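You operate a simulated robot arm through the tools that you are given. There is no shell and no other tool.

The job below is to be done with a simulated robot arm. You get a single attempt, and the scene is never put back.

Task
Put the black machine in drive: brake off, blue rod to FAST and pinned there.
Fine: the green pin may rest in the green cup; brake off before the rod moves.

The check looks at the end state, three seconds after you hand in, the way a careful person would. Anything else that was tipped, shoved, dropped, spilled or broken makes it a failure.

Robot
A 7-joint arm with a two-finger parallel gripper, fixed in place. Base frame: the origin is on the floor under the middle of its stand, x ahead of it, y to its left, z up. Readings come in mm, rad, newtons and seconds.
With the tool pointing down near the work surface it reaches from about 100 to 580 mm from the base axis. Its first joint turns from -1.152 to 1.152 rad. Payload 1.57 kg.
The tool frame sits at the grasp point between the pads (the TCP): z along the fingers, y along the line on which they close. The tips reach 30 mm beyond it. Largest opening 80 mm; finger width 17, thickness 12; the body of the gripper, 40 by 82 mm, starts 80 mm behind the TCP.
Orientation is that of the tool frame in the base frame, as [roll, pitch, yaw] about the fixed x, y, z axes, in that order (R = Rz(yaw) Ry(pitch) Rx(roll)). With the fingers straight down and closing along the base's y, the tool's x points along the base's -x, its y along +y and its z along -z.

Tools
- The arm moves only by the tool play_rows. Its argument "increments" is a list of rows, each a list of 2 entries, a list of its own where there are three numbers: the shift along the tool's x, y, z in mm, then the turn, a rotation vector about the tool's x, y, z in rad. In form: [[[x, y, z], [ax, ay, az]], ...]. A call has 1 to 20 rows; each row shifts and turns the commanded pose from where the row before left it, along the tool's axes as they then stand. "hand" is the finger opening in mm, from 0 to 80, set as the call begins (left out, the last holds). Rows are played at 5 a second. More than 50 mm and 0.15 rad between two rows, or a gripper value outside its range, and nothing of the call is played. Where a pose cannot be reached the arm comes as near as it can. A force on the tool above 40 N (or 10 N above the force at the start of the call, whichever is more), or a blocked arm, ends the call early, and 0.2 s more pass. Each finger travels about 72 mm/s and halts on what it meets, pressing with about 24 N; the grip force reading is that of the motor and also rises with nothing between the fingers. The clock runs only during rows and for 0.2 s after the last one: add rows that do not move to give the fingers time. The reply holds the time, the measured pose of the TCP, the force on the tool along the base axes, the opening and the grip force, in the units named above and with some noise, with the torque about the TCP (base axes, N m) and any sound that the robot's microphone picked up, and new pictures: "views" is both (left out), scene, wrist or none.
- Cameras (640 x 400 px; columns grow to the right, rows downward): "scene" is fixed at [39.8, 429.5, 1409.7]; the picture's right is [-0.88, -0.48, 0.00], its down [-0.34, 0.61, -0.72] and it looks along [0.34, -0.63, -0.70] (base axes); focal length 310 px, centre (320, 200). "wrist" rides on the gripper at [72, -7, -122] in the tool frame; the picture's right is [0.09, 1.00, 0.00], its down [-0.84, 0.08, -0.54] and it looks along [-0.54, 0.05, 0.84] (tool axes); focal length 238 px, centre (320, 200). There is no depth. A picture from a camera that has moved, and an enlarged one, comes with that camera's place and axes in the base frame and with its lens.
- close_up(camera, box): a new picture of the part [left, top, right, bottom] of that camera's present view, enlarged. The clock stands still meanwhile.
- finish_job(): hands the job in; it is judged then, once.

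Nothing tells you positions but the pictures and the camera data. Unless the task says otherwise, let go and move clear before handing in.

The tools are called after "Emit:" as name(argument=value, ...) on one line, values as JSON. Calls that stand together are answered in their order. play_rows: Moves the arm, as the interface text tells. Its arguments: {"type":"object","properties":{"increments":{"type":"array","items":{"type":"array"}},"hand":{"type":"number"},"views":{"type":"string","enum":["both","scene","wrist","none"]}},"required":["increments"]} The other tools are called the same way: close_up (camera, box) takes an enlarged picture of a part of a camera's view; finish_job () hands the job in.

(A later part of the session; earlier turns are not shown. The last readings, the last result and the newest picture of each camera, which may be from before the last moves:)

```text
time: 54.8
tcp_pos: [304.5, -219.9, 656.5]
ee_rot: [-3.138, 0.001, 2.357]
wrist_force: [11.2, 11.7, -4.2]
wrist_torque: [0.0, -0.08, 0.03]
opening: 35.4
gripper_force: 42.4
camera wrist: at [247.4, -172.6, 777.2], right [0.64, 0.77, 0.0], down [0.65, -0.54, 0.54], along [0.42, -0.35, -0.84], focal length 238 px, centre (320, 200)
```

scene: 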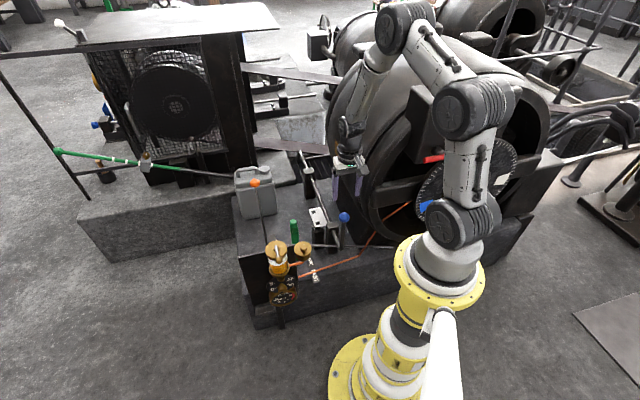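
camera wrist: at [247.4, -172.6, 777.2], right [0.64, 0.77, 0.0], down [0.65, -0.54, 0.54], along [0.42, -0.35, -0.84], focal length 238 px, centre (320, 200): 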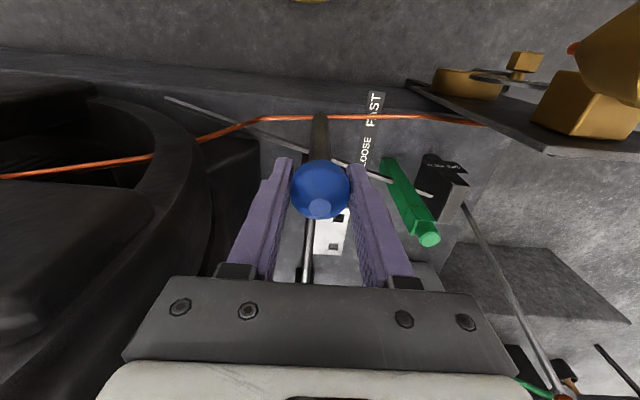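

Gripped, with a 16 N sideways load from a small offset. I'll shift 1 mm that way to relax it, then begin pulling the rod toward FAST in small steps.

Emit:
play_rows(increments=[[[0, 0.7, 0], [0, 0, 0]], [[0, 0.5, 0], [0, 0, 0]], [[0, 0, 0], [0, 0, 0]]], views="none")

```text
time: 55.5
tcp_pos: [302.5, -218.9, 656.7]
ee_rot: [-3.14, -0.001, 2.355]
wrist_force: [-2.0, -7.2, -21.6]
wrist_torque: [-0.54, -0.56, 0.03]
opening: 35.5
gripper_force: 43.0
```

The force reading changed oddly, with 21 N downward. I'll hold still and read again before pulling.

Emit:
play_rows(increments=[[[0, 0, 0], [0, 0, 0]], [[0, 0, 0], [0, 0, 0]], [[0, 0, 0], [0, 0, 0]]])

Emit:
close_up(camera="scene", box=[280, 120, 420, 260])

```text
time: 56.4
tcp_pos: [303.3, -218.7, 656.6]
ee_rot: [-3.139, -0.001, 2.355]
wrist_force: [-11.2, -17.0, -26.5]
wrist_torque: [-0.26, -0.35, -0.08]
opening: 35.4
gripper_force: 42.5
camera wrist: at [247.6, -172.4, 777.6], right [0.64, 0.77, 0.0], down [0.65, -0.54, 0.54], along [0.41, -0.35, -0.84], focal length 238 px, centre (320, 200)
```

scene: 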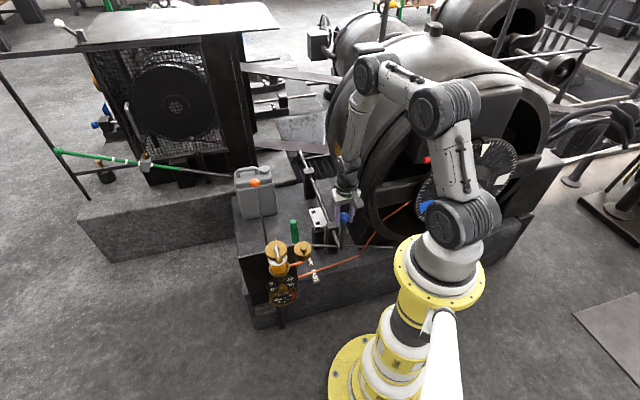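
wrist: 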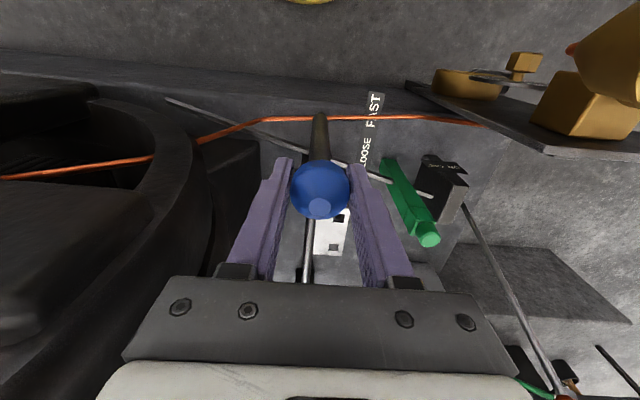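

```text
2.86 times, centred on (350, 190) of scene
camera zoom: at [39.9, 429.0, 1409.8], right [-0.88, -0.48, 0.0], down [-0.34, 0.61, -0.72], along [0.34, -0.63, -0.7], focal length 887 px, centre (234, 229)
```

zoom: 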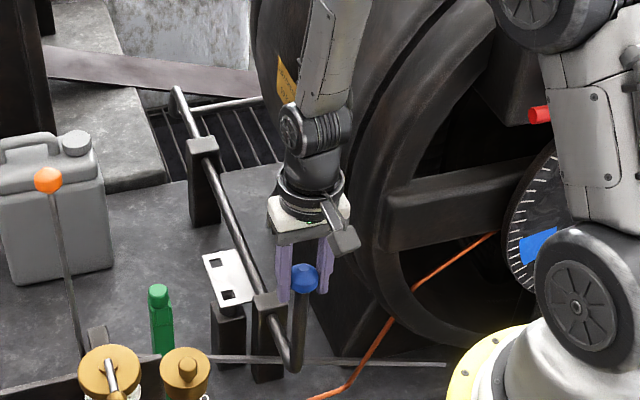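

The knob is laterally rigid, so small offsets make forces. I'll trim the position slightly (−0.6 mm across, 1 mm down) to unload the grip.

Emit:
play_rows(increments=[[[0, -0.6, 1], [0, 0, 0]], [[0, 0, 0], [0, 0, 0]], [[0, 0, 0], [0, 0, 0]]], views="none")

```text
time: 57.1
tcp_pos: [303.5, -219.2, 655.9]
ee_rot: [-3.138, -0.001, 2.357]
wrist_force: [-14.9, -6.5, 7.0]
wrist_torque: [0.73, 0.8, -0.16]
opening: 35.6
gripper_force: 42.6
```

Loads are moderate now. I pull toward FAST (−e2) 6 mm in 2 mm steps as a test.

Emit:
play_rows(increments=[[[2, 0, 0], [0, 0, 0]], [[2, 0, 0], [0, 0, 0]], [[2, 0, 0], [0, 0, 0]], [[0, 0, 0], [0, 0, 0]]], views="scene")

Emit:
close_up(camera="scene", box=[290, 190, 370, 270])

```text
time: 58.1
tcp_pos: [301.9, -215.4, 656.6]
ee_rot: [-3.141, 0.006, 2.354]
wrist_force: [-14.4, -24.6, -3.2]
wrist_torque: [-0.87, -0.9, -0.01]
opening: 35.4
gripper_force: 42.5
```

scene: 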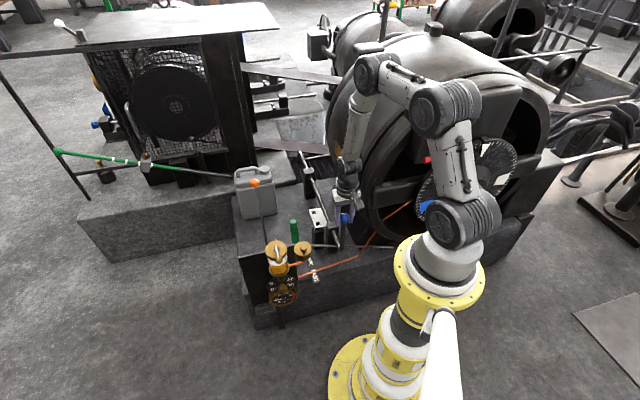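

```text
5.00 times, centred on (330, 230) of scene
camera zoom: at [39.6, 429.0, 1409.8], right [-0.88, -0.48, 0.0], down [-0.34, 0.61, -0.72], along [0.34, -0.63, -0.7], focal length 1552 px, centre (270, 50)
```

zoom: 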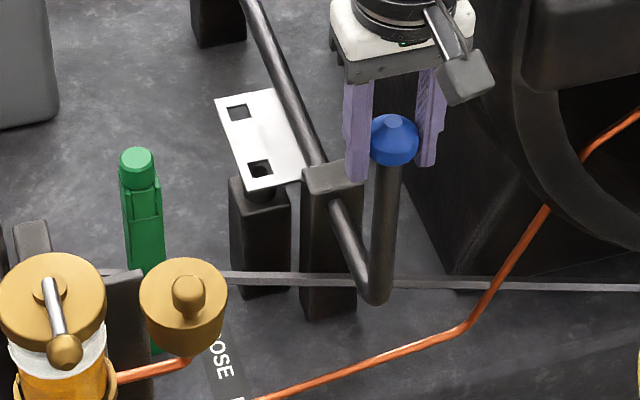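

The rod has begun to slide with only about 7 N along its axis; the rest is sideways load. I trim sideways by 1 mm and pull on.

Emit:
play_rows(increments=[[[0, -1, 0], [0, 0, 0]], [[2, 0, 0], [0, 0, 0]], [[2, 0, 0], [0, 0, 0]], [[2, 0, 0], [0, 0, 0]], [[0, 0, 0], [0, 0, 0]]], views="wrist")

Emit:
close_up(camera="scene", box=[290, 190, 370, 270])

```text
time: 59.4
tcp_pos: [296.6, -211.1, 656.7]
ee_rot: [3.141, 0.002, 2.357]
wrist_force: [4.7, -4.9, 6.0]
wrist_torque: [-0.71, -0.81, -0.06]
opening: 35.3
gripper_force: 43.1
camera wrist: at [240.0, -165.2, 777.1], right [0.64, 0.77, 0.0], down [0.65, -0.53, 0.55], along [0.42, -0.35, -0.84], focal length 238 px, centre (320, 200)
```

wrist: 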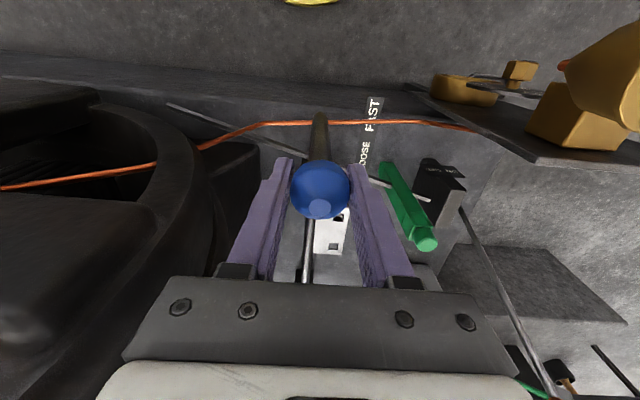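

```text
5.00 times, centred on (330, 230) of scene
camera zoom: at [39.8, 429.4, 1409.7], right [-0.88, -0.48, 0.0], down [-0.34, 0.61, -0.72], along [0.34, -0.63, -0.7], focal length 1552 px, centre (270, 50)
```

zoom: 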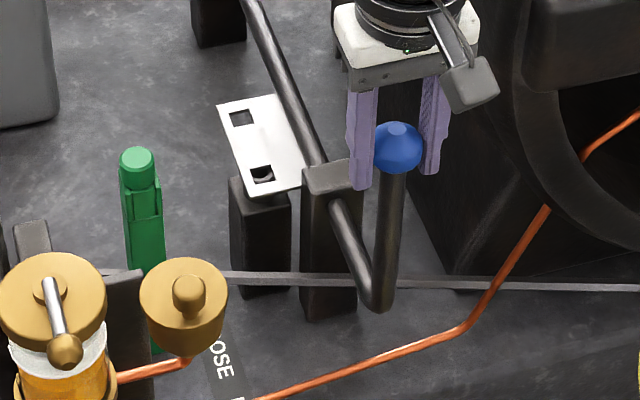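

The rod slides and the plate hole is moving off the socket, about 10 mm so far at about 7 N. I continue in 4 mm steps.

Emit:
play_rows(increments=[[[4, 0, 0], [0, 0, 0]], [[4, 0, 0], [0, 0, 0]], [[4, 0, 0], [0, 0, 0]], [[4, 0, 0], [0, 0, 0]], [[4, 0, 0], [0, 0, 0]], [[0, 0, 0], [0, 0, 0]]], views="none")

Emit:
close_up(camera="scene", box=[290, 190, 370, 270])

```text
time: 60.8
tcp_pos: [281.6, -197.4, 656.2]
ee_rot: [-3.14, 0.003, 2.356]
wrist_force: [15.3, 8.6, 23.1]
wrist_torque: [0.54, 0.37, -0.05]
opening: 35.5
gripper_force: 42.4
```

```text
5.00 times, centred on (330, 230) of scene
camera zoom: at [39.9, 429.7, 1409.6], right [-0.88, -0.48, 0.0], down [-0.34, 0.61, -0.72], along [0.34, -0.63, -0.7], focal length 1552 px, centre (270, 50)
```

zoom: 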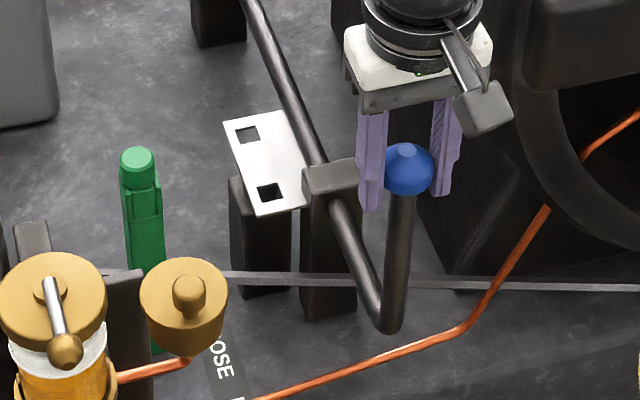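

Halfway, 31 mm. I trim the small sideways and vertical loads and continue.

Emit:
play_rows(increments=[[[2, 0.5, -0.7], [0, 0, 0]], [[4, 0, 0], [0, 0, 0]], [[4, 0, 0], [0, 0, 0]], [[4, 0, 0], [0, 0, 0]], [[4, 0, 0], [0, 0, 0]], [[0, 0, 0], [0, 0, 0]]], views="none")

Emit:
close_up(camera="scene", box=[290, 190, 370, 270])

```text
time: 62.1
tcp_pos: [269.2, -183.9, 655.8]
ee_rot: [3.141, 0.004, 2.357]
wrist_force: [12.4, 3.9, 18.3]
wrist_torque: [-0.36, -0.51, -0.07]
opening: 35.3
gripper_force: 42.6
```

```text
5.00 times, centred on (330, 230) of scene
camera zoom: at [39.9, 429.7, 1409.6], right [-0.88, -0.48, 0.0], down [-0.34, 0.61, -0.72], along [0.34, -0.63, -0.7], focal length 1552 px, centre (270, 50)
```

zoom: 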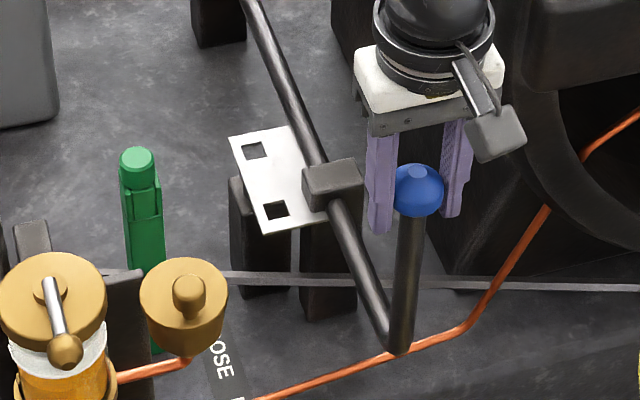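

About 49 mm done. I go another 12 mm, then check the hole against the socket.

Emit:
play_rows(increments=[[[3, 0.3, -0.5], [0, 0, 0]], [[3, 0, 0], [0, 0, 0]], [[3, 0, 0], [0, 0, 0]], [[3, 0, 0], [0, 0, 0]], [[0, 0, 0], [0, 0, 0]]], views="none")

Emit:
close_up(camera="scene", box=[300, 200, 350, 250])

```text
time: 63.4
tcp_pos: [259.9, -174.3, 655.4]
ee_rot: [-3.14, -0.002, 2.355]
wrist_force: [-13.4, -21.7, 4.8]
wrist_torque: [-0.7, -0.62, -0.02]
opening: 35.7
gripper_force: 42.0
```

```text
8.00 times, centred on (325, 225) of scene
camera zoom: at [39.5, 429.1, 1409.8], right [-0.88, -0.48, 0.0], down [-0.34, 0.61, -0.72], along [0.34, -0.63, -0.7], focal length 2483 px, centre (280, 0)
```

zoom: 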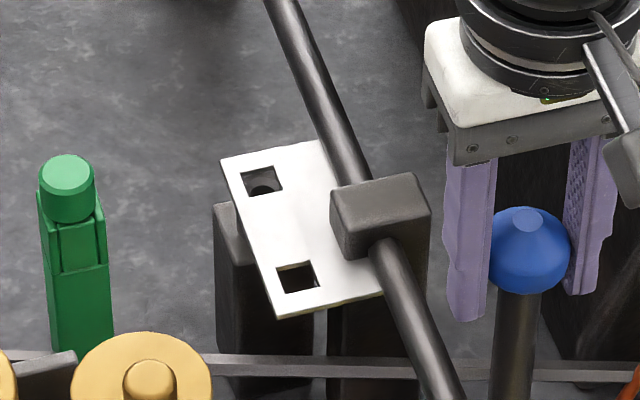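

Moved 62–63 mm, and the socket is coming into view in the second hole. I'll zoom in to judge the remaining offset.

Emit:
close_up(camera="scene", box=[313, 214, 333, 230])

Emit:
close_up(camera="wrist", box=[280, 150, 380, 280])

```text
16.00 times, centred on (323, 222) of scene
camera zoom: at [39.5, 429.1, 1409.8], right [-0.88, -0.48, 0.0], down [-0.34, 0.61, -0.72], along [0.34, -0.63, -0.7], focal length 4966 px, centre (272, -152)
```

zoom: 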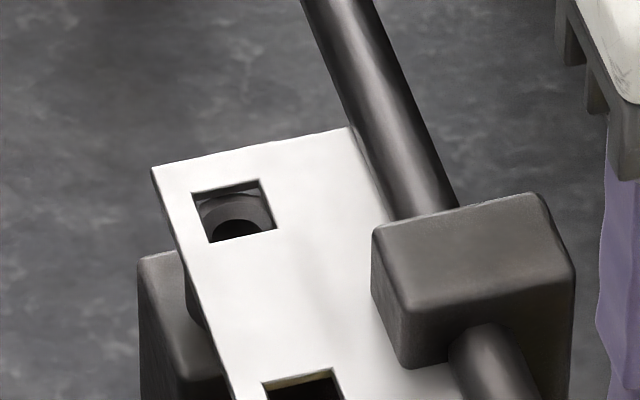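

```text
3.08 times, centred on (330, 215) of wrist
camera zoom: at [203.8, -128.4, 777.4], right [0.64, 0.77, 0.0], down [0.65, -0.54, 0.54], along [0.41, -0.35, -0.84], focal length 733 px, centre (289, 154)
```

zoom: 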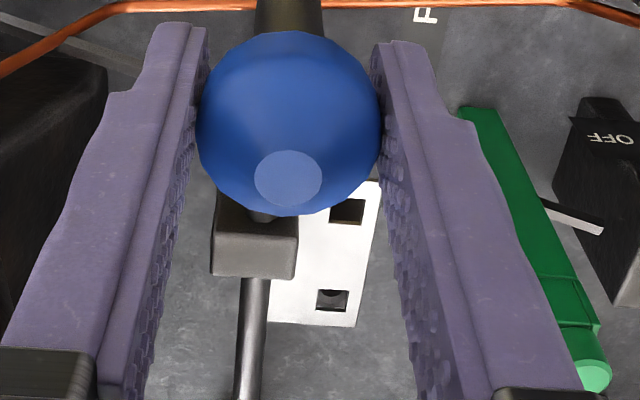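

The second hole still needs roughly 2–4 mm more to sit over the socket bore. I move 2.5 mm further, trim sideways load and look again.

Emit:
play_rows(increments=[[[1, -0.7, 0], [0, 0, 0]], [[1.5, 0, 0], [0, 0, 0]], [[0, 0, 0], [0, 0, 0]], [[0, 0, 0], [0, 0, 0]]], views="none")

Emit:
close_up(camera="scene", box=[313, 214, 333, 230])

Emit:
close_up(camera="wrist", box=[315, 200, 355, 250])

```text
time: 64.3
tcp_pos: [257.9, -173.8, 656.5]
ee_rot: [-3.14, -0.003, 2.356]
wrist_force: [0.7, -1.6, -2.5]
wrist_torque: [0.24, 0.22, -0.01]
opening: 35.1
gripper_force: 42.2
```

```text
16.00 times, centred on (323, 222) of scene
camera zoom: at [39.9, 429.4, 1409.7], right [-0.88, -0.48, 0.0], down [-0.34, 0.61, -0.72], along [0.34, -0.63, -0.7], focal length 4966 px, centre (272, -152)
```

zoom: 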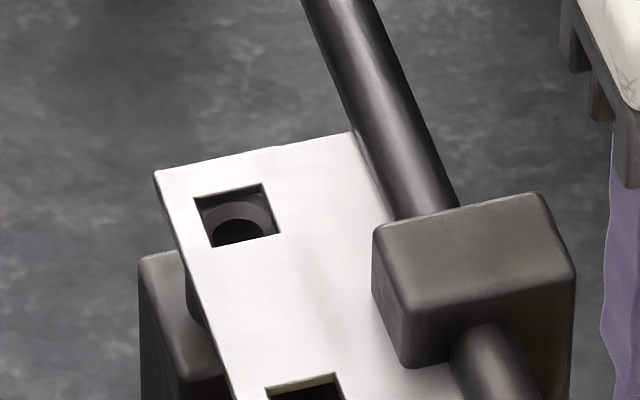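

```text
8.00 times, centred on (335, 225) of wrist
camera zoom: at [202.1, -127.2, 777.3], right [0.64, 0.77, 0.0], down [0.65, -0.54, 0.54], along [0.42, -0.35, -0.84], focal length 1907 px, centre (200, 0)
```

zoom: 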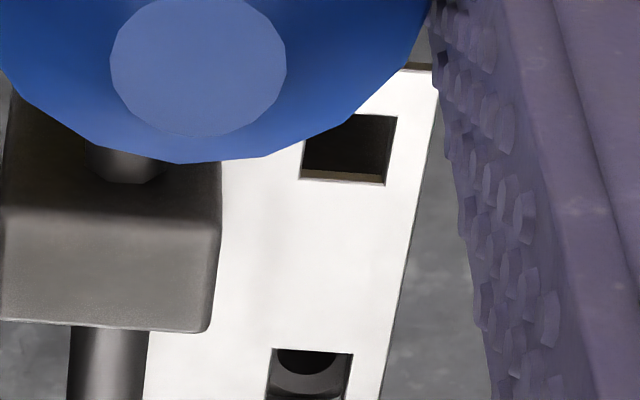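

The hole spacing measures 64.5 mm and my travel is about 64.5 mm, so I should be close. I'll compare the bore position from both cameras to separate depth parallax from real offset.

Emit:
close_up(camera="wrist", box=[322, 238, 346, 258])

Emit:
close_up(camera="scene", box=[317, 215, 327, 225])

```text
16.00 times, centred on (334, 248) of wrist
camera zoom: at [202.1, -127.2, 777.3], right [0.64, 0.77, 0.0], down [0.65, -0.54, 0.54], along [0.42, -0.35, -0.84], focal length 3814 px, centre (96, -568)
```

zoom: 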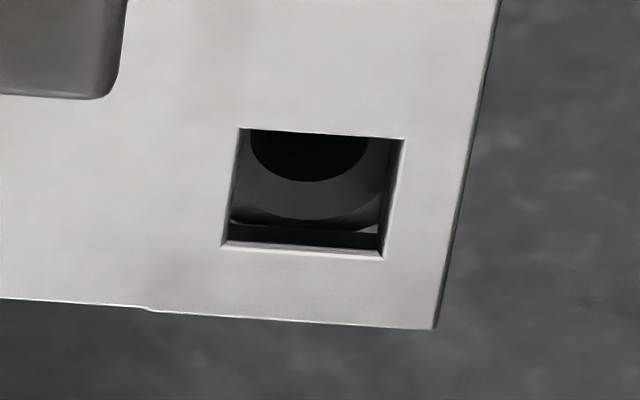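

```text
16.00 times, centred on (322, 220) of scene
camera zoom: at [39.9, 429.4, 1409.7], right [-0.88, -0.48, 0.0], down [-0.34, 0.61, -0.72], along [0.34, -0.63, -0.7], focal length 4966 px, centre (288, -120)
```

zoom: 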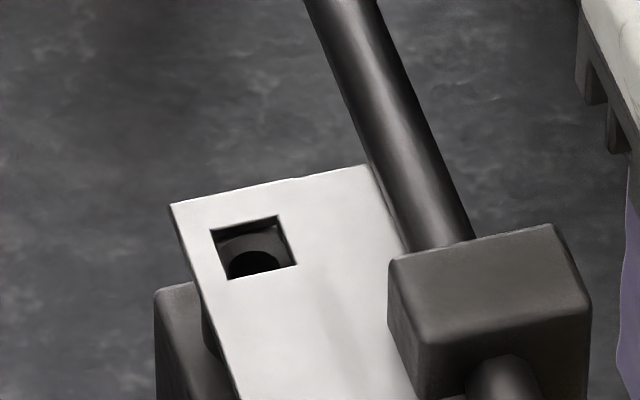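

Both cameras look from the same side, so they can't separate depth from offset well. I'll let go of the knob and take the wrist camera directly above the hole, where there is no parallax.

Emit:
play_rows(increments=[[[0, 0, 0], [0, 0, 0]], [[0, 0, 0], [0, 0, 0]], [[0, 0, -5], [0, 0, 0]], [[0, 0, -15], [0, 0, 0]], [[0, 0, -25], [0, 0, 0]], [[0, 0, -30], [0, 0, 0]], [[0, 0, -30], [0, 0, 0]], [[-37, 6, 0], [0, 0, 0]], [[-37, 6, 0], [0, 0, 0]], [[-37, 7, 0], [0, 0, 0]], [[-37, 7, 0], [0, 0, 0]], [[-37, 7, 0], [0, 0, 0]], [[-37, 7, 0], [0, 0, 0]], [[-37, 6, 0], [0, 0, 0]], [[-37, 6, 10], [0, 0, 0]], [[0, 0, 20], [0, 0, 0]], [[0, 0, 25], [0, 0, 0]], [[0, 0, 25], [0, 0, 0]], [[0, 0, 0], [0, 0, 0]]], hand=60)

Emit:
close_up(camera="wrist", box=[270, 10, 370, 90])

Emit:
close_up(camera="scene", box=[270, 180, 390, 270])

```text
time: 68.3
tcp_pos: [503.1, -346.2, 682.7]
ee_rot: [-3.139, 0.003, 2.357]
wrist_force: [0.5, 0.1, 0.4]
wrist_torque: [0.02, 0.0, -0.01]
opening: 60.0
gripper_force: 0.0
camera wrist: at [447.8, -300.0, 803.4], right [0.64, 0.77, 0.0], down [0.65, -0.54, 0.54], along [0.42, -0.35, -0.84], focal length 238 px, centre (320, 200)
```

scene: 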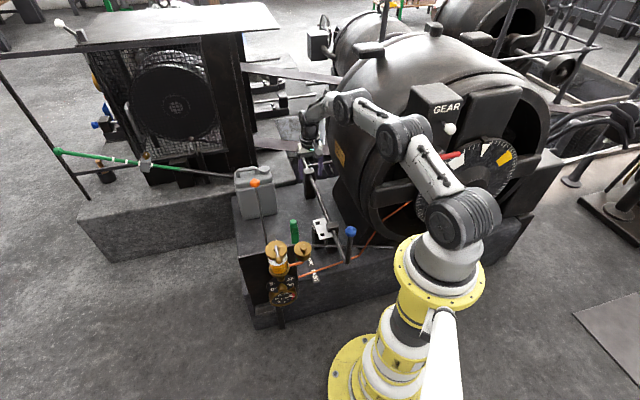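
wrist: 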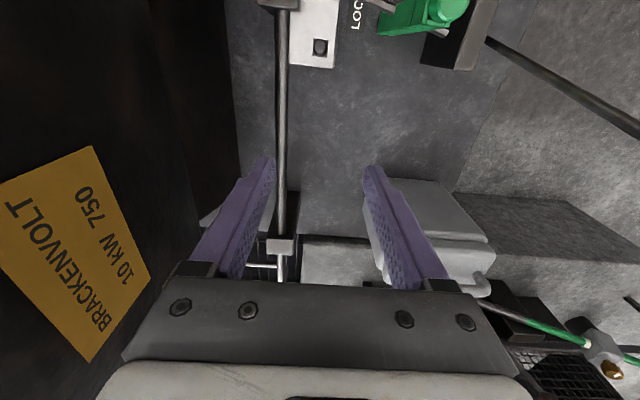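

```text
5.00 times, centred on (320, 50) of wrist
camera zoom: at [447.8, -300.0, 803.4], right [0.64, 0.77, 0.0], down [0.65, -0.54, 0.54], along [0.42, -0.35, -0.84], focal length 1192 px, centre (320, 950)
```

zoom: 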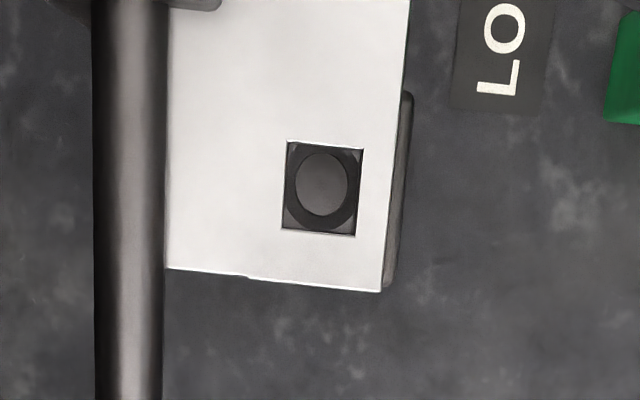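

```text
4.44 times, centred on (330, 225) of scene
camera zoom: at [39.8, 429.5, 1409.7], right [-0.88, -0.48, 0.0], down [-0.34, 0.61, -0.72], along [0.34, -0.63, -0.7], focal length 1379 px, centre (276, 89)
```

zoom: 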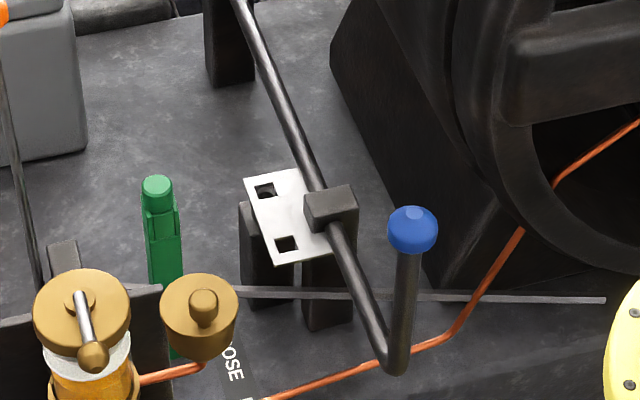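

From directly above, the socket bore is centred in the square hole within about 1 mm, so the rod is at FAST. I notice the dial's patch colours look different, so I'll take a look there.

Emit:
close_up(camera="scene", box=[390, 60, 560, 250])

Emit:
close_up(camera="scene", box=[220, 90, 380, 250])

```text
2.11 times, centred on (475, 155) of scene
camera zoom: at [39.8, 429.5, 1409.7], right [-0.88, -0.48, 0.0], down [-0.34, 0.61, -0.72], along [0.34, -0.63, -0.7], focal length 653 px, centre (-6, 295)
```

zoom: 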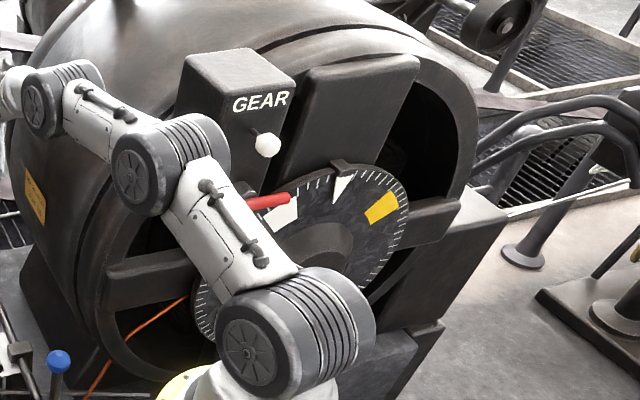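

```text
2.50 times, centred on (300, 170) of scene
camera zoom: at [39.8, 429.5, 1409.7], right [-0.88, -0.48, 0.0], down [-0.34, 0.61, -0.72], along [0.34, -0.63, -0.7], focal length 776 px, centre (370, 275)
```

zoom: 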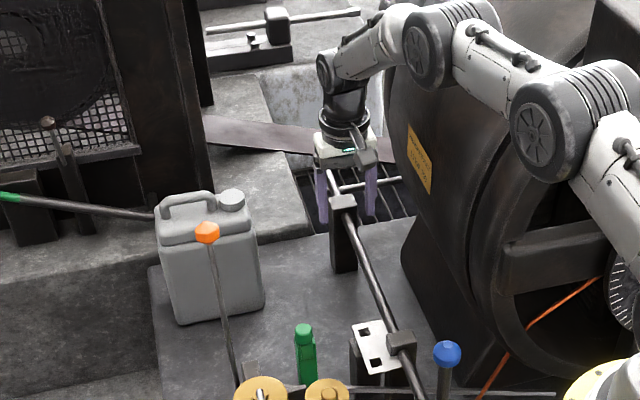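

The disc on the machine has turned since the rod reached FAST, so the belt is driving it with the brake off. Now I fetch the pin, moving above the cup first.

Emit:
play_rows(increments=[[[15, 13, -10], [0, 0, 0]], [[25, 22, 0], [0, 0, 0]], [[25, 22, 0], [0, 0, 0]], [[25, 22, 0], [0, 0, 0]], [[20, 20, 0], [0, 0, 0]], [[0, 0, 30], [0, 0, 0]], [[0, 0, 0], [0, 0, 0]]], hand=42)

Emit:
close_up(camera="wrist", box=[250, 60, 390, 200])

```text
time: 70.0
tcp_pos: [498.2, -199.6, 663.5]
ee_rot: [-3.138, 0.001, 2.358]
wrist_force: [0.5, 0.1, 0.0]
wrist_torque: [-0.02, -0.03, -0.01]
opening: 42.1
gripper_force: 0.0
camera wrist: at [442.5, -152.3, 784.4], right [0.64, 0.77, 0.0], down [0.65, -0.54, 0.54], along [0.42, -0.35, -0.84], focal length 238 px, centre (320, 200)
```

scene: 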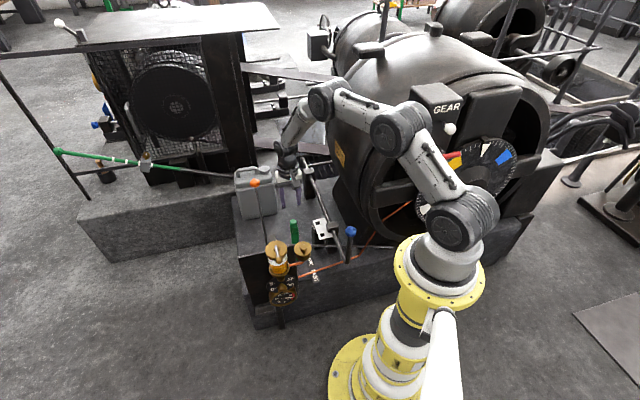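
wrist: 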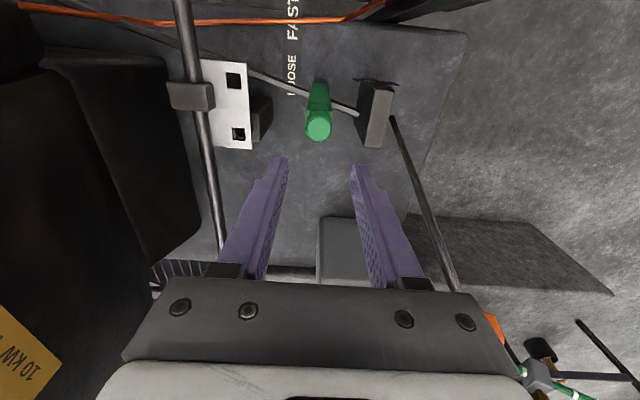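

```text
2.86 times, centred on (320, 130) of wrist
camera zoom: at [442.5, -152.3, 784.4], right [0.64, 0.77, 0.0], down [0.65, -0.54, 0.54], along [0.42, -0.35, -0.84], focal length 681 px, centre (320, 400)
```

zoom: 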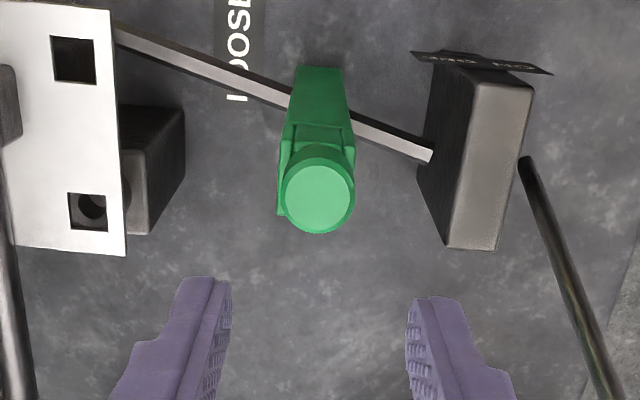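

The disc keeps turning, so the machine is in drive. The pin sits at e2≈489, about 4 mm from where I am; I correct that and descend partway.

Emit:
play_rows(increments=[[[4, -0.3, 15], [0, 0, 0]], [[0, 0, 20], [0, 0, 0]], [[0, 0, 20], [0, 0, 0]], [[0, 0, 15], [0, 0, 0]], [[0, 0, 0], [0, 0, 0]]], views="wrist")

Emit:
close_up(camera="wrist", box=[260, 80, 380, 220])

```text
time: 71.2
tcp_pos: [493.8, -198.5, 591.7]
ee_rot: [-3.14, 0.002, 2.356]
wrist_force: [-0.4, 0.9, -0.2]
wrist_torque: [-0.03, -0.02, 0.01]
opening: 41.8
gripper_force: 0.0
camera wrist: at [437.8, -150.8, 712.1], right [0.64, 0.77, 0.0], down [0.65, -0.54, 0.54], along [0.42, -0.35, -0.84], focal length 238 px, centre (320, 200)
```

wrist: 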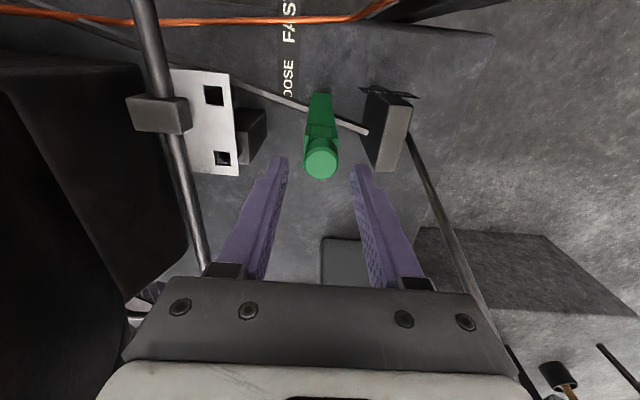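

```text
2.86 times, centred on (320, 150) of wrist
camera zoom: at [437.8, -150.8, 712.1], right [0.64, 0.77, 0.0], down [0.65, -0.54, 0.54], along [0.42, -0.35, -0.84], focal length 681 px, centre (320, 343)
```

zoom: 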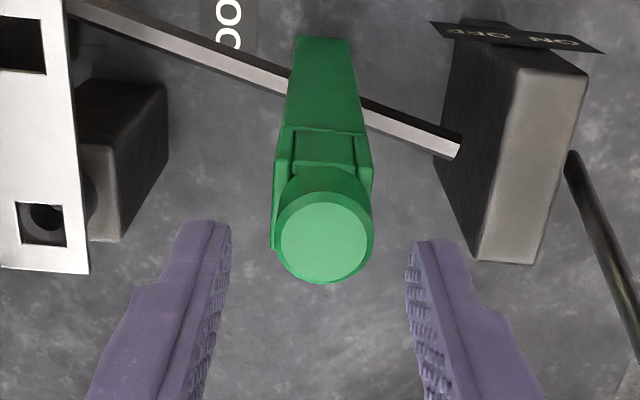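

Well aligned. I go down the last 28 mm and close.

Emit:
play_rows(increments=[[[-0.3, 1, 10], [0, 0, 0]], [[0, 0, 10], [0, 0, 0]], [[0, 0, 8], [0, 0, 0]], [[0, 0, 0], [0, 0, 0]]], views="none")

Emit:
play_rows(increments=[[[0, 0, 0], [0, 0, 0]], [[0, 0, 0], [0, 0, 0]], [[0, 0, 0], [0, 0, 0]], [[0, 0, 0], [0, 0, 0]]], hand=10, views="wrist")

```text
time: 72.2
tcp_pos: [494.3, -196.0, 564.3]
ee_rot: [-3.14, 0.001, 2.356]
wrist_force: [0.2, 0.4, 0.2]
wrist_torque: [0.01, 0.0, -0.01]
opening: 42.0
gripper_force: 0.1
```

```text
time: 73.2
tcp_pos: [495.8, -197.1, 563.7]
ee_rot: [-3.141, 0.001, 2.356]
wrist_force: [0.5, -0.6, -0.3]
wrist_torque: [0.0, 0.01, -0.02]
opening: 24.5
gripper_force: 23.5
camera wrist: at [438.7, -150.0, 684.8], right [0.64, 0.77, 0.0], down [0.65, -0.54, 0.54], along [0.42, -0.35, -0.84], focal length 238 px, centre (320, 200)
```

wrist: 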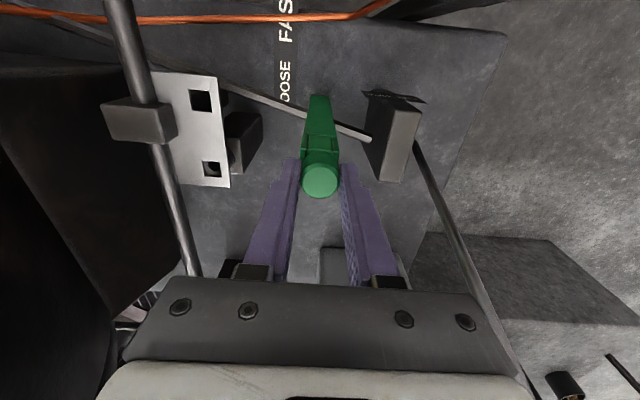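

Gripped again at 24.5 mm. I lift it straight out, carry it over to the plate hole and check the alignment there.

Emit:
play_rows(increments=[[[0, 0, -5], [0, 0, 0]], [[0, 0, -15], [0, 0, 0]], [[0, 0, -20], [0, 0, 0]], [[0, 0, -20], [0, 0, 0]], [[-10, -26, 0], [0, 0, 0]], [[-10, -27, 0], [0, 0, 0]], [[-10, -27, 0], [0, 0, 0]], [[-11, -26.5, 0], [0, 0, 0]], [[0, 0, 20], [0, 0, 0]], [[0, 0, 25], [0, 0, 0]], [[0, 0, 0], [0, 0, 0]]])

Emit:
close_up(camera="wrist", box=[270, 90, 370, 220])

Emit:
close_up(camera="scene", box=[300, 190, 345, 235])

```text
time: 75.5
tcp_pos: [448.0, -300.5, 579.5]
ee_rot: [-3.139, 0.003, 2.357]
wrist_force: [-0.3, 0.0, -0.7]
wrist_torque: [-0.03, 0.02, 0.01]
opening: 24.5
gripper_force: 23.9
camera wrist: at [392.7, -253.7, 700.2], right [0.64, 0.77, 0.0], down [0.65, -0.54, 0.54], along [0.42, -0.35, -0.84], focal length 238 px, centre (320, 200)
```

scene: 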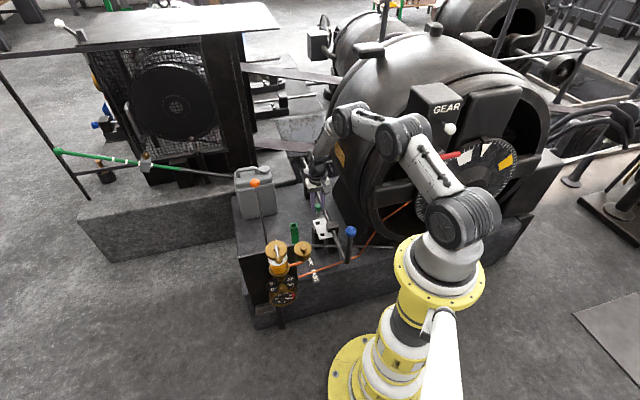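
wrist: 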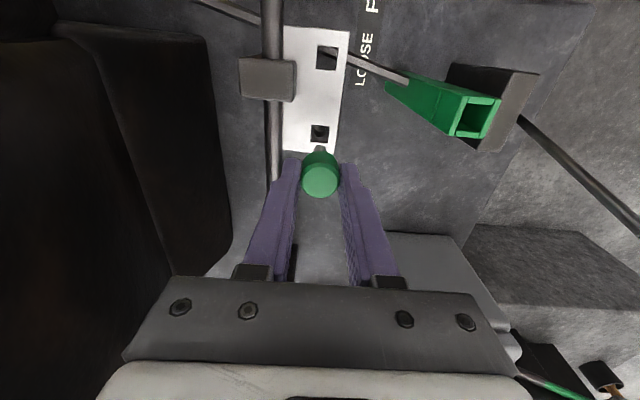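

```text
3.08 times, centred on (320, 155) of wrist
camera zoom: at [392.7, -253.7, 700.2], right [0.64, 0.77, 0.0], down [0.65, -0.54, 0.54], along [0.42, -0.35, -0.84], focal length 733 px, centre (320, 338)
```

zoom: 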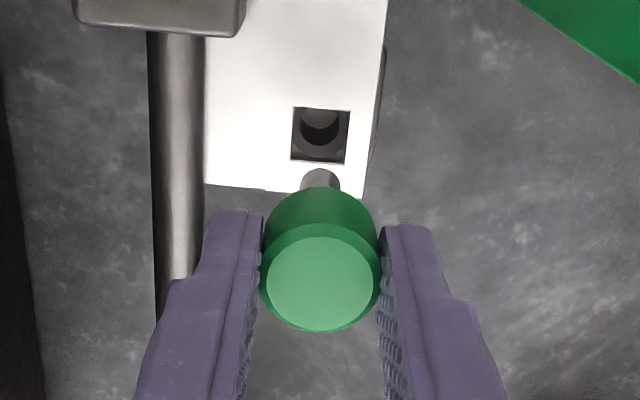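

```text
8.89 times, centred on (322, 212) of scene
camera zoom: at [39.8, 429.4, 1409.7], right [-0.88, -0.48, 0.0], down [-0.34, 0.61, -0.72], along [0.34, -0.63, -0.7], focal length 2759 px, centre (298, 89)
```

zoom: 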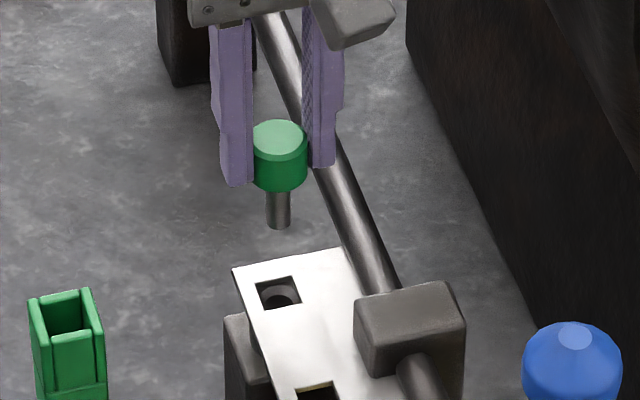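

The free hole now sits exactly where the first hole was, and the pin is held just as before. My estimates agree the pin should shift about 1.8 mm along +e2; I'll do that, lower until the tip is just above the plate, and re-check.

Emit:
play_rows(increments=[[[-1.8, 0, 10], [0, 0, 0]], [[0, 0, 15], [0, 0, 0]], [[0, 0, 12], [0, 0, 0]], [[0, 0, 0], [0, 0, 0]], [[0, 0, 0], [0, 0, 0]]], views="wrist")

Emit:
close_up(camera="wrist", box=[290, 110, 350, 190])

Emit:
close_up(camera="scene", box=[310, 205, 335, 230])

```text
time: 76.8
tcp_pos: [449.9, -301.8, 542.4]
ee_rot: [-3.139, 0.001, 2.356]
wrist_force: [0.5, 0.1, -0.5]
wrist_torque: [0.06, 0.0, -0.01]
opening: 24.5
gripper_force: 23.8
camera wrist: at [393.2, -255.3, 663.9], right [0.64, 0.77, 0.0], down [0.65, -0.54, 0.54], along [0.42, -0.35, -0.84], focal length 238 px, centre (320, 200)
```

wrist: 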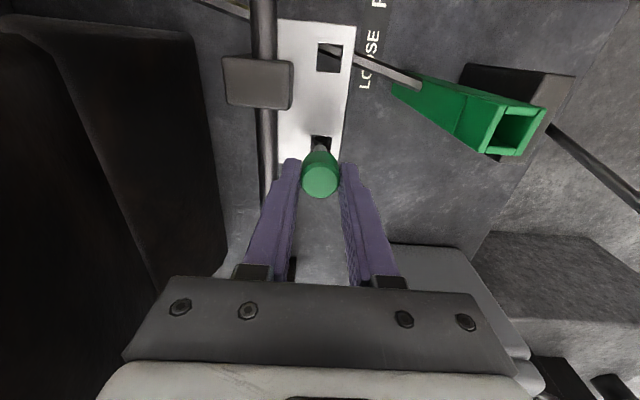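

```text
5.00 times, centred on (320, 150) of wrist
camera zoom: at [393.2, -255.3, 663.9], right [0.64, 0.77, 0.0], down [0.65, -0.54, 0.54], along [0.42, -0.35, -0.84], focal length 1192 px, centre (320, 450)
```

zoom: 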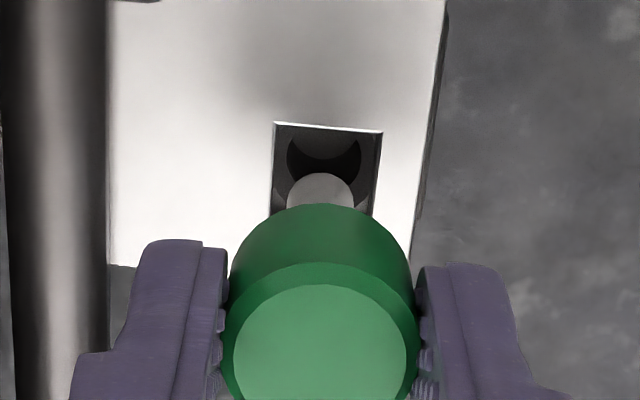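

```text
16.00 times, centred on (322, 218) of scene
camera zoom: at [39.8, 429.4, 1409.7], right [-0.88, -0.48, 0.0], down [-0.34, 0.61, -0.72], along [0.34, -0.63, -0.7], focal length 4966 px, centre (280, -80)
```

zoom: 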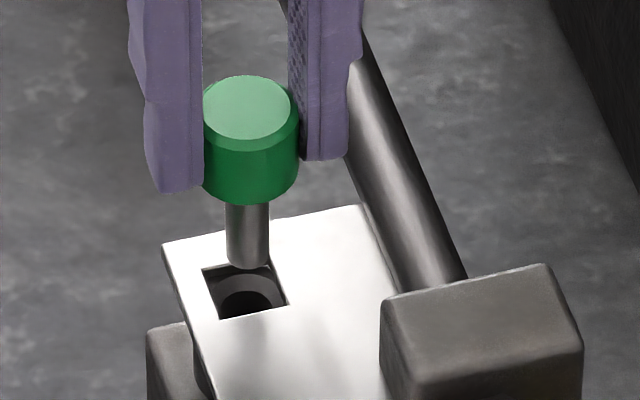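

Tip, hole and bore line up in both views. I lower in small steps, checking forces as the tip passes the plate and enters the socket.

Emit:
play_rows(increments=[[[0, 0.3, 4], [0, 0, 0]], [[0, 0, 4], [0, 0, 0]], [[0, 0, 4], [0, 0, 0]], [[0, 0, 3], [0, 0, 0]], [[0, 0, 0], [0, 0, 0]]], views="none")

Emit:
close_up(camera="scene", box=[310, 205, 335, 230])

```text
time: 78.0
tcp_pos: [449.1, -301.8, 527.4]
ee_rot: [-3.139, 0.002, 2.355]
wrist_force: [0.8, -1.0, -0.3]
wrist_torque: [-0.01, 0.03, -0.02]
opening: 24.4
gripper_force: 24.2
```

```text
16.00 times, centred on (322, 218) of scene
camera zoom: at [39.8, 429.4, 1409.7], right [-0.88, -0.48, 0.0], down [-0.34, 0.61, -0.72], along [0.34, -0.63, -0.7], focal length 4966 px, centre (280, -80)
```

zoom: 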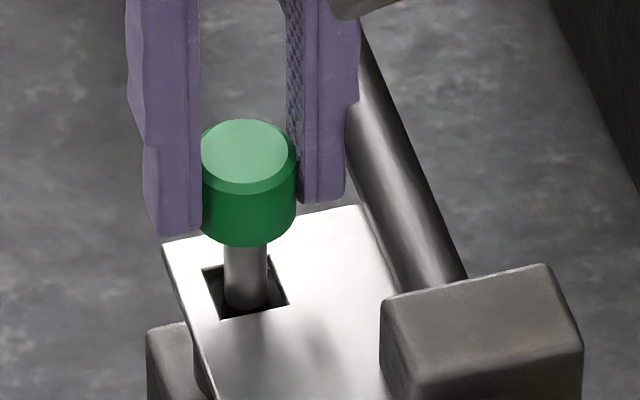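

The tip has entered the plate hole with no contact force. Continuing downward in small steps.

Emit:
play_rows(increments=[[[0, 0, 3], [0, 0, 0]], [[0, 0, 3], [0, 0, 0]], [[0, 0, 3], [0, 0, 0]], [[0, 0, 3], [0, 0, 0]], [[0, 0, 0], [0, 0, 0]]], views="none")

Emit:
close_up(camera="scene", box=[310, 205, 335, 230])

```text
time: 79.2
tcp_pos: [450.0, -300.9, 515.8]
ee_rot: [-3.139, 0.001, 2.357]
wrist_force: [0.3, 0.6, -0.9]
wrist_torque: [0.01, 0.03, 0.0]
opening: 24.5
gripper_force: 23.6
```

```text
16.00 times, centred on (322, 218) of scene
camera zoom: at [39.8, 429.4, 1409.7], right [-0.88, -0.48, 0.0], down [-0.34, 0.61, -0.72], along [0.34, -0.63, -0.7], focal length 4966 px, centre (280, -80)
```

zoom: 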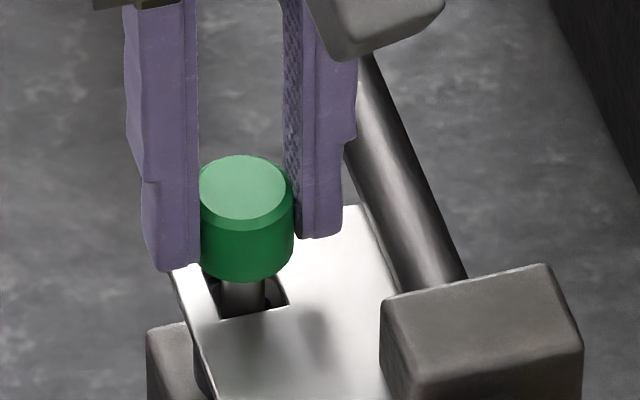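

Still no resistance, and the shank is in the socket zone. I lower the remaining distance gently.

Emit:
play_rows(increments=[[[0, 0, 3], [0, 0, 0]], [[0, 0, 3], [0, 0, 0]], [[0, 0, 3], [0, 0, 0]], [[0, 0, 2], [0, 0, 0]], [[0, 0, 0], [0, 0, 0]]], views="none")

Emit:
close_up(camera="scene", box=[310, 205, 335, 230])

```text
time: 80.3
tcp_pos: [449.9, -300.8, 505.2]
ee_rot: [-3.14, 0.002, 2.355]
wrist_force: [-1.7, 1.4, 3.9]
wrist_torque: [0.1, 0.06, -0.03]
opening: 24.5
gripper_force: 24.7
```

```text
16.00 times, centred on (322, 218) of scene
camera zoom: at [39.7, 429.5, 1409.7], right [-0.88, -0.48, 0.0], down [-0.34, 0.61, -0.72], along [0.34, -0.63, -0.7], focal length 4966 px, centre (280, -80)
```

zoom: 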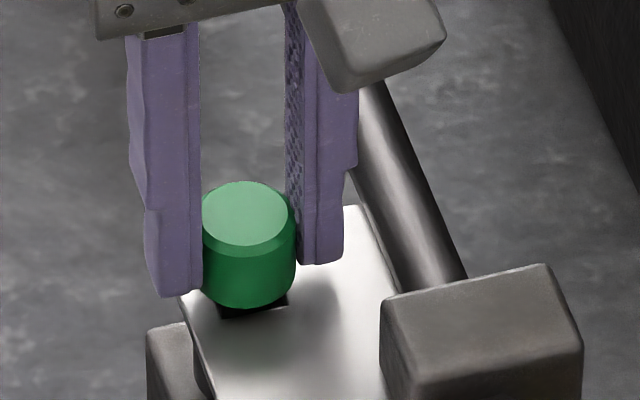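

Light contact (about 4 N) at the expected seat height. I press 1.5 mm more to confirm it is fully seated.

Emit:
play_rows(increments=[[[0, 0, 1], [0, 0, 0]], [[0, 0, 0.7], [0, 0, 0]], [[0, 0, 0], [0, 0, 0]]], views="wrist")

Emit:
close_up(camera="scene", box=[310, 205, 335, 230])

```text
time: 81.2
tcp_pos: [450.1, -300.9, 502.2]
ee_rot: [3.14, 0.004, 2.356]
wrist_force: [-0.6, 2.1, 9.7]
wrist_torque: [0.14, -0.01, -0.01]
opening: 24.6
gripper_force: 23.5
camera wrist: at [393.9, -255.1, 624.0], right [0.64, 0.77, 0.0], down [0.65, -0.54, 0.55], along [0.42, -0.35, -0.84], focal length 238 px, centre (320, 200)
```

wrist: 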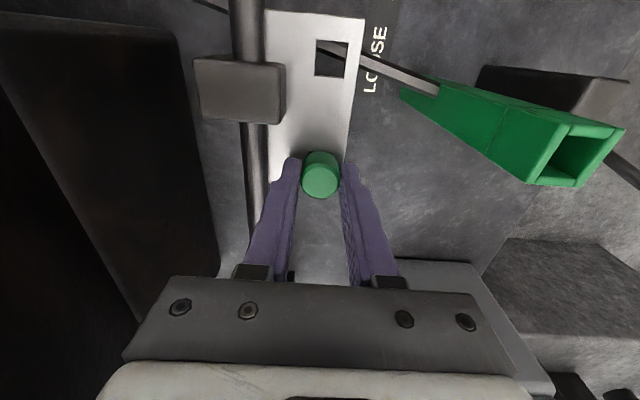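

```text
16.00 times, centred on (322, 218) of scene
camera zoom: at [39.7, 429.6, 1409.7], right [-0.88, -0.48, 0.0], down [-0.34, 0.61, -0.72], along [0.34, -0.63, -0.7], focal length 4966 px, centre (280, -80)
```

zoom: 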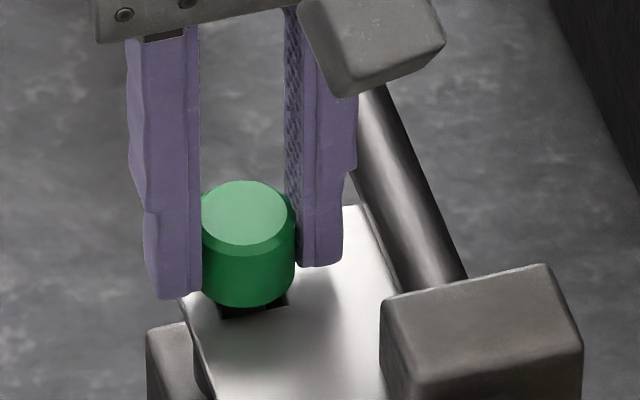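

It is firm at 10 N at the same height as the original. I'll compare this view with the one I took before pulling the pin, using the same box, to be sure it is seated just as deep.

Emit:
close_up(camera="wrist", box=[250, 100, 390, 240])

Emit:
close_up(camera="scene", box=[290, 190, 370, 260])

```text
2.86 times, centred on (320, 170) of wrist
camera zoom: at [393.9, -255.1, 624.0], right [0.64, 0.77, 0.0], down [0.65, -0.54, 0.55], along [0.42, -0.35, -0.84], focal length 681 px, centre (320, 286)
```

zoom: 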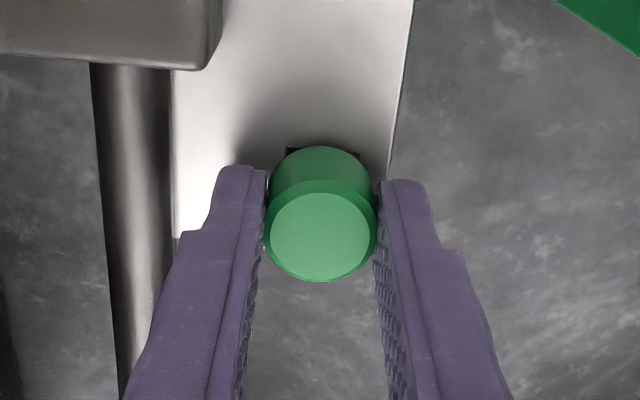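

```text
5.71 times, centred on (330, 225) of scene
camera zoom: at [39.7, 429.6, 1409.7], right [-0.88, -0.48, 0.0], down [-0.34, 0.61, -0.72], along [0.34, -0.63, -0.7], focal length 1774 px, centre (263, 57)
```

zoom: 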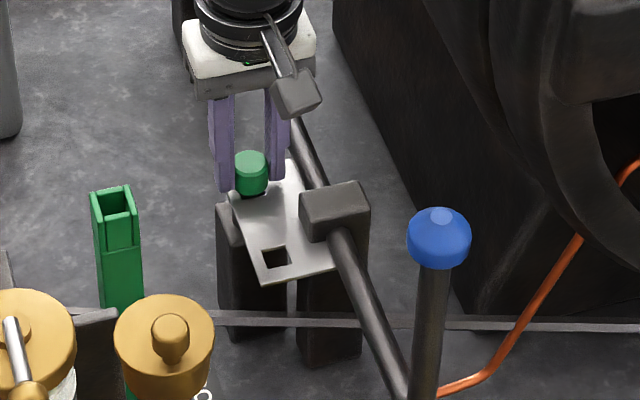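

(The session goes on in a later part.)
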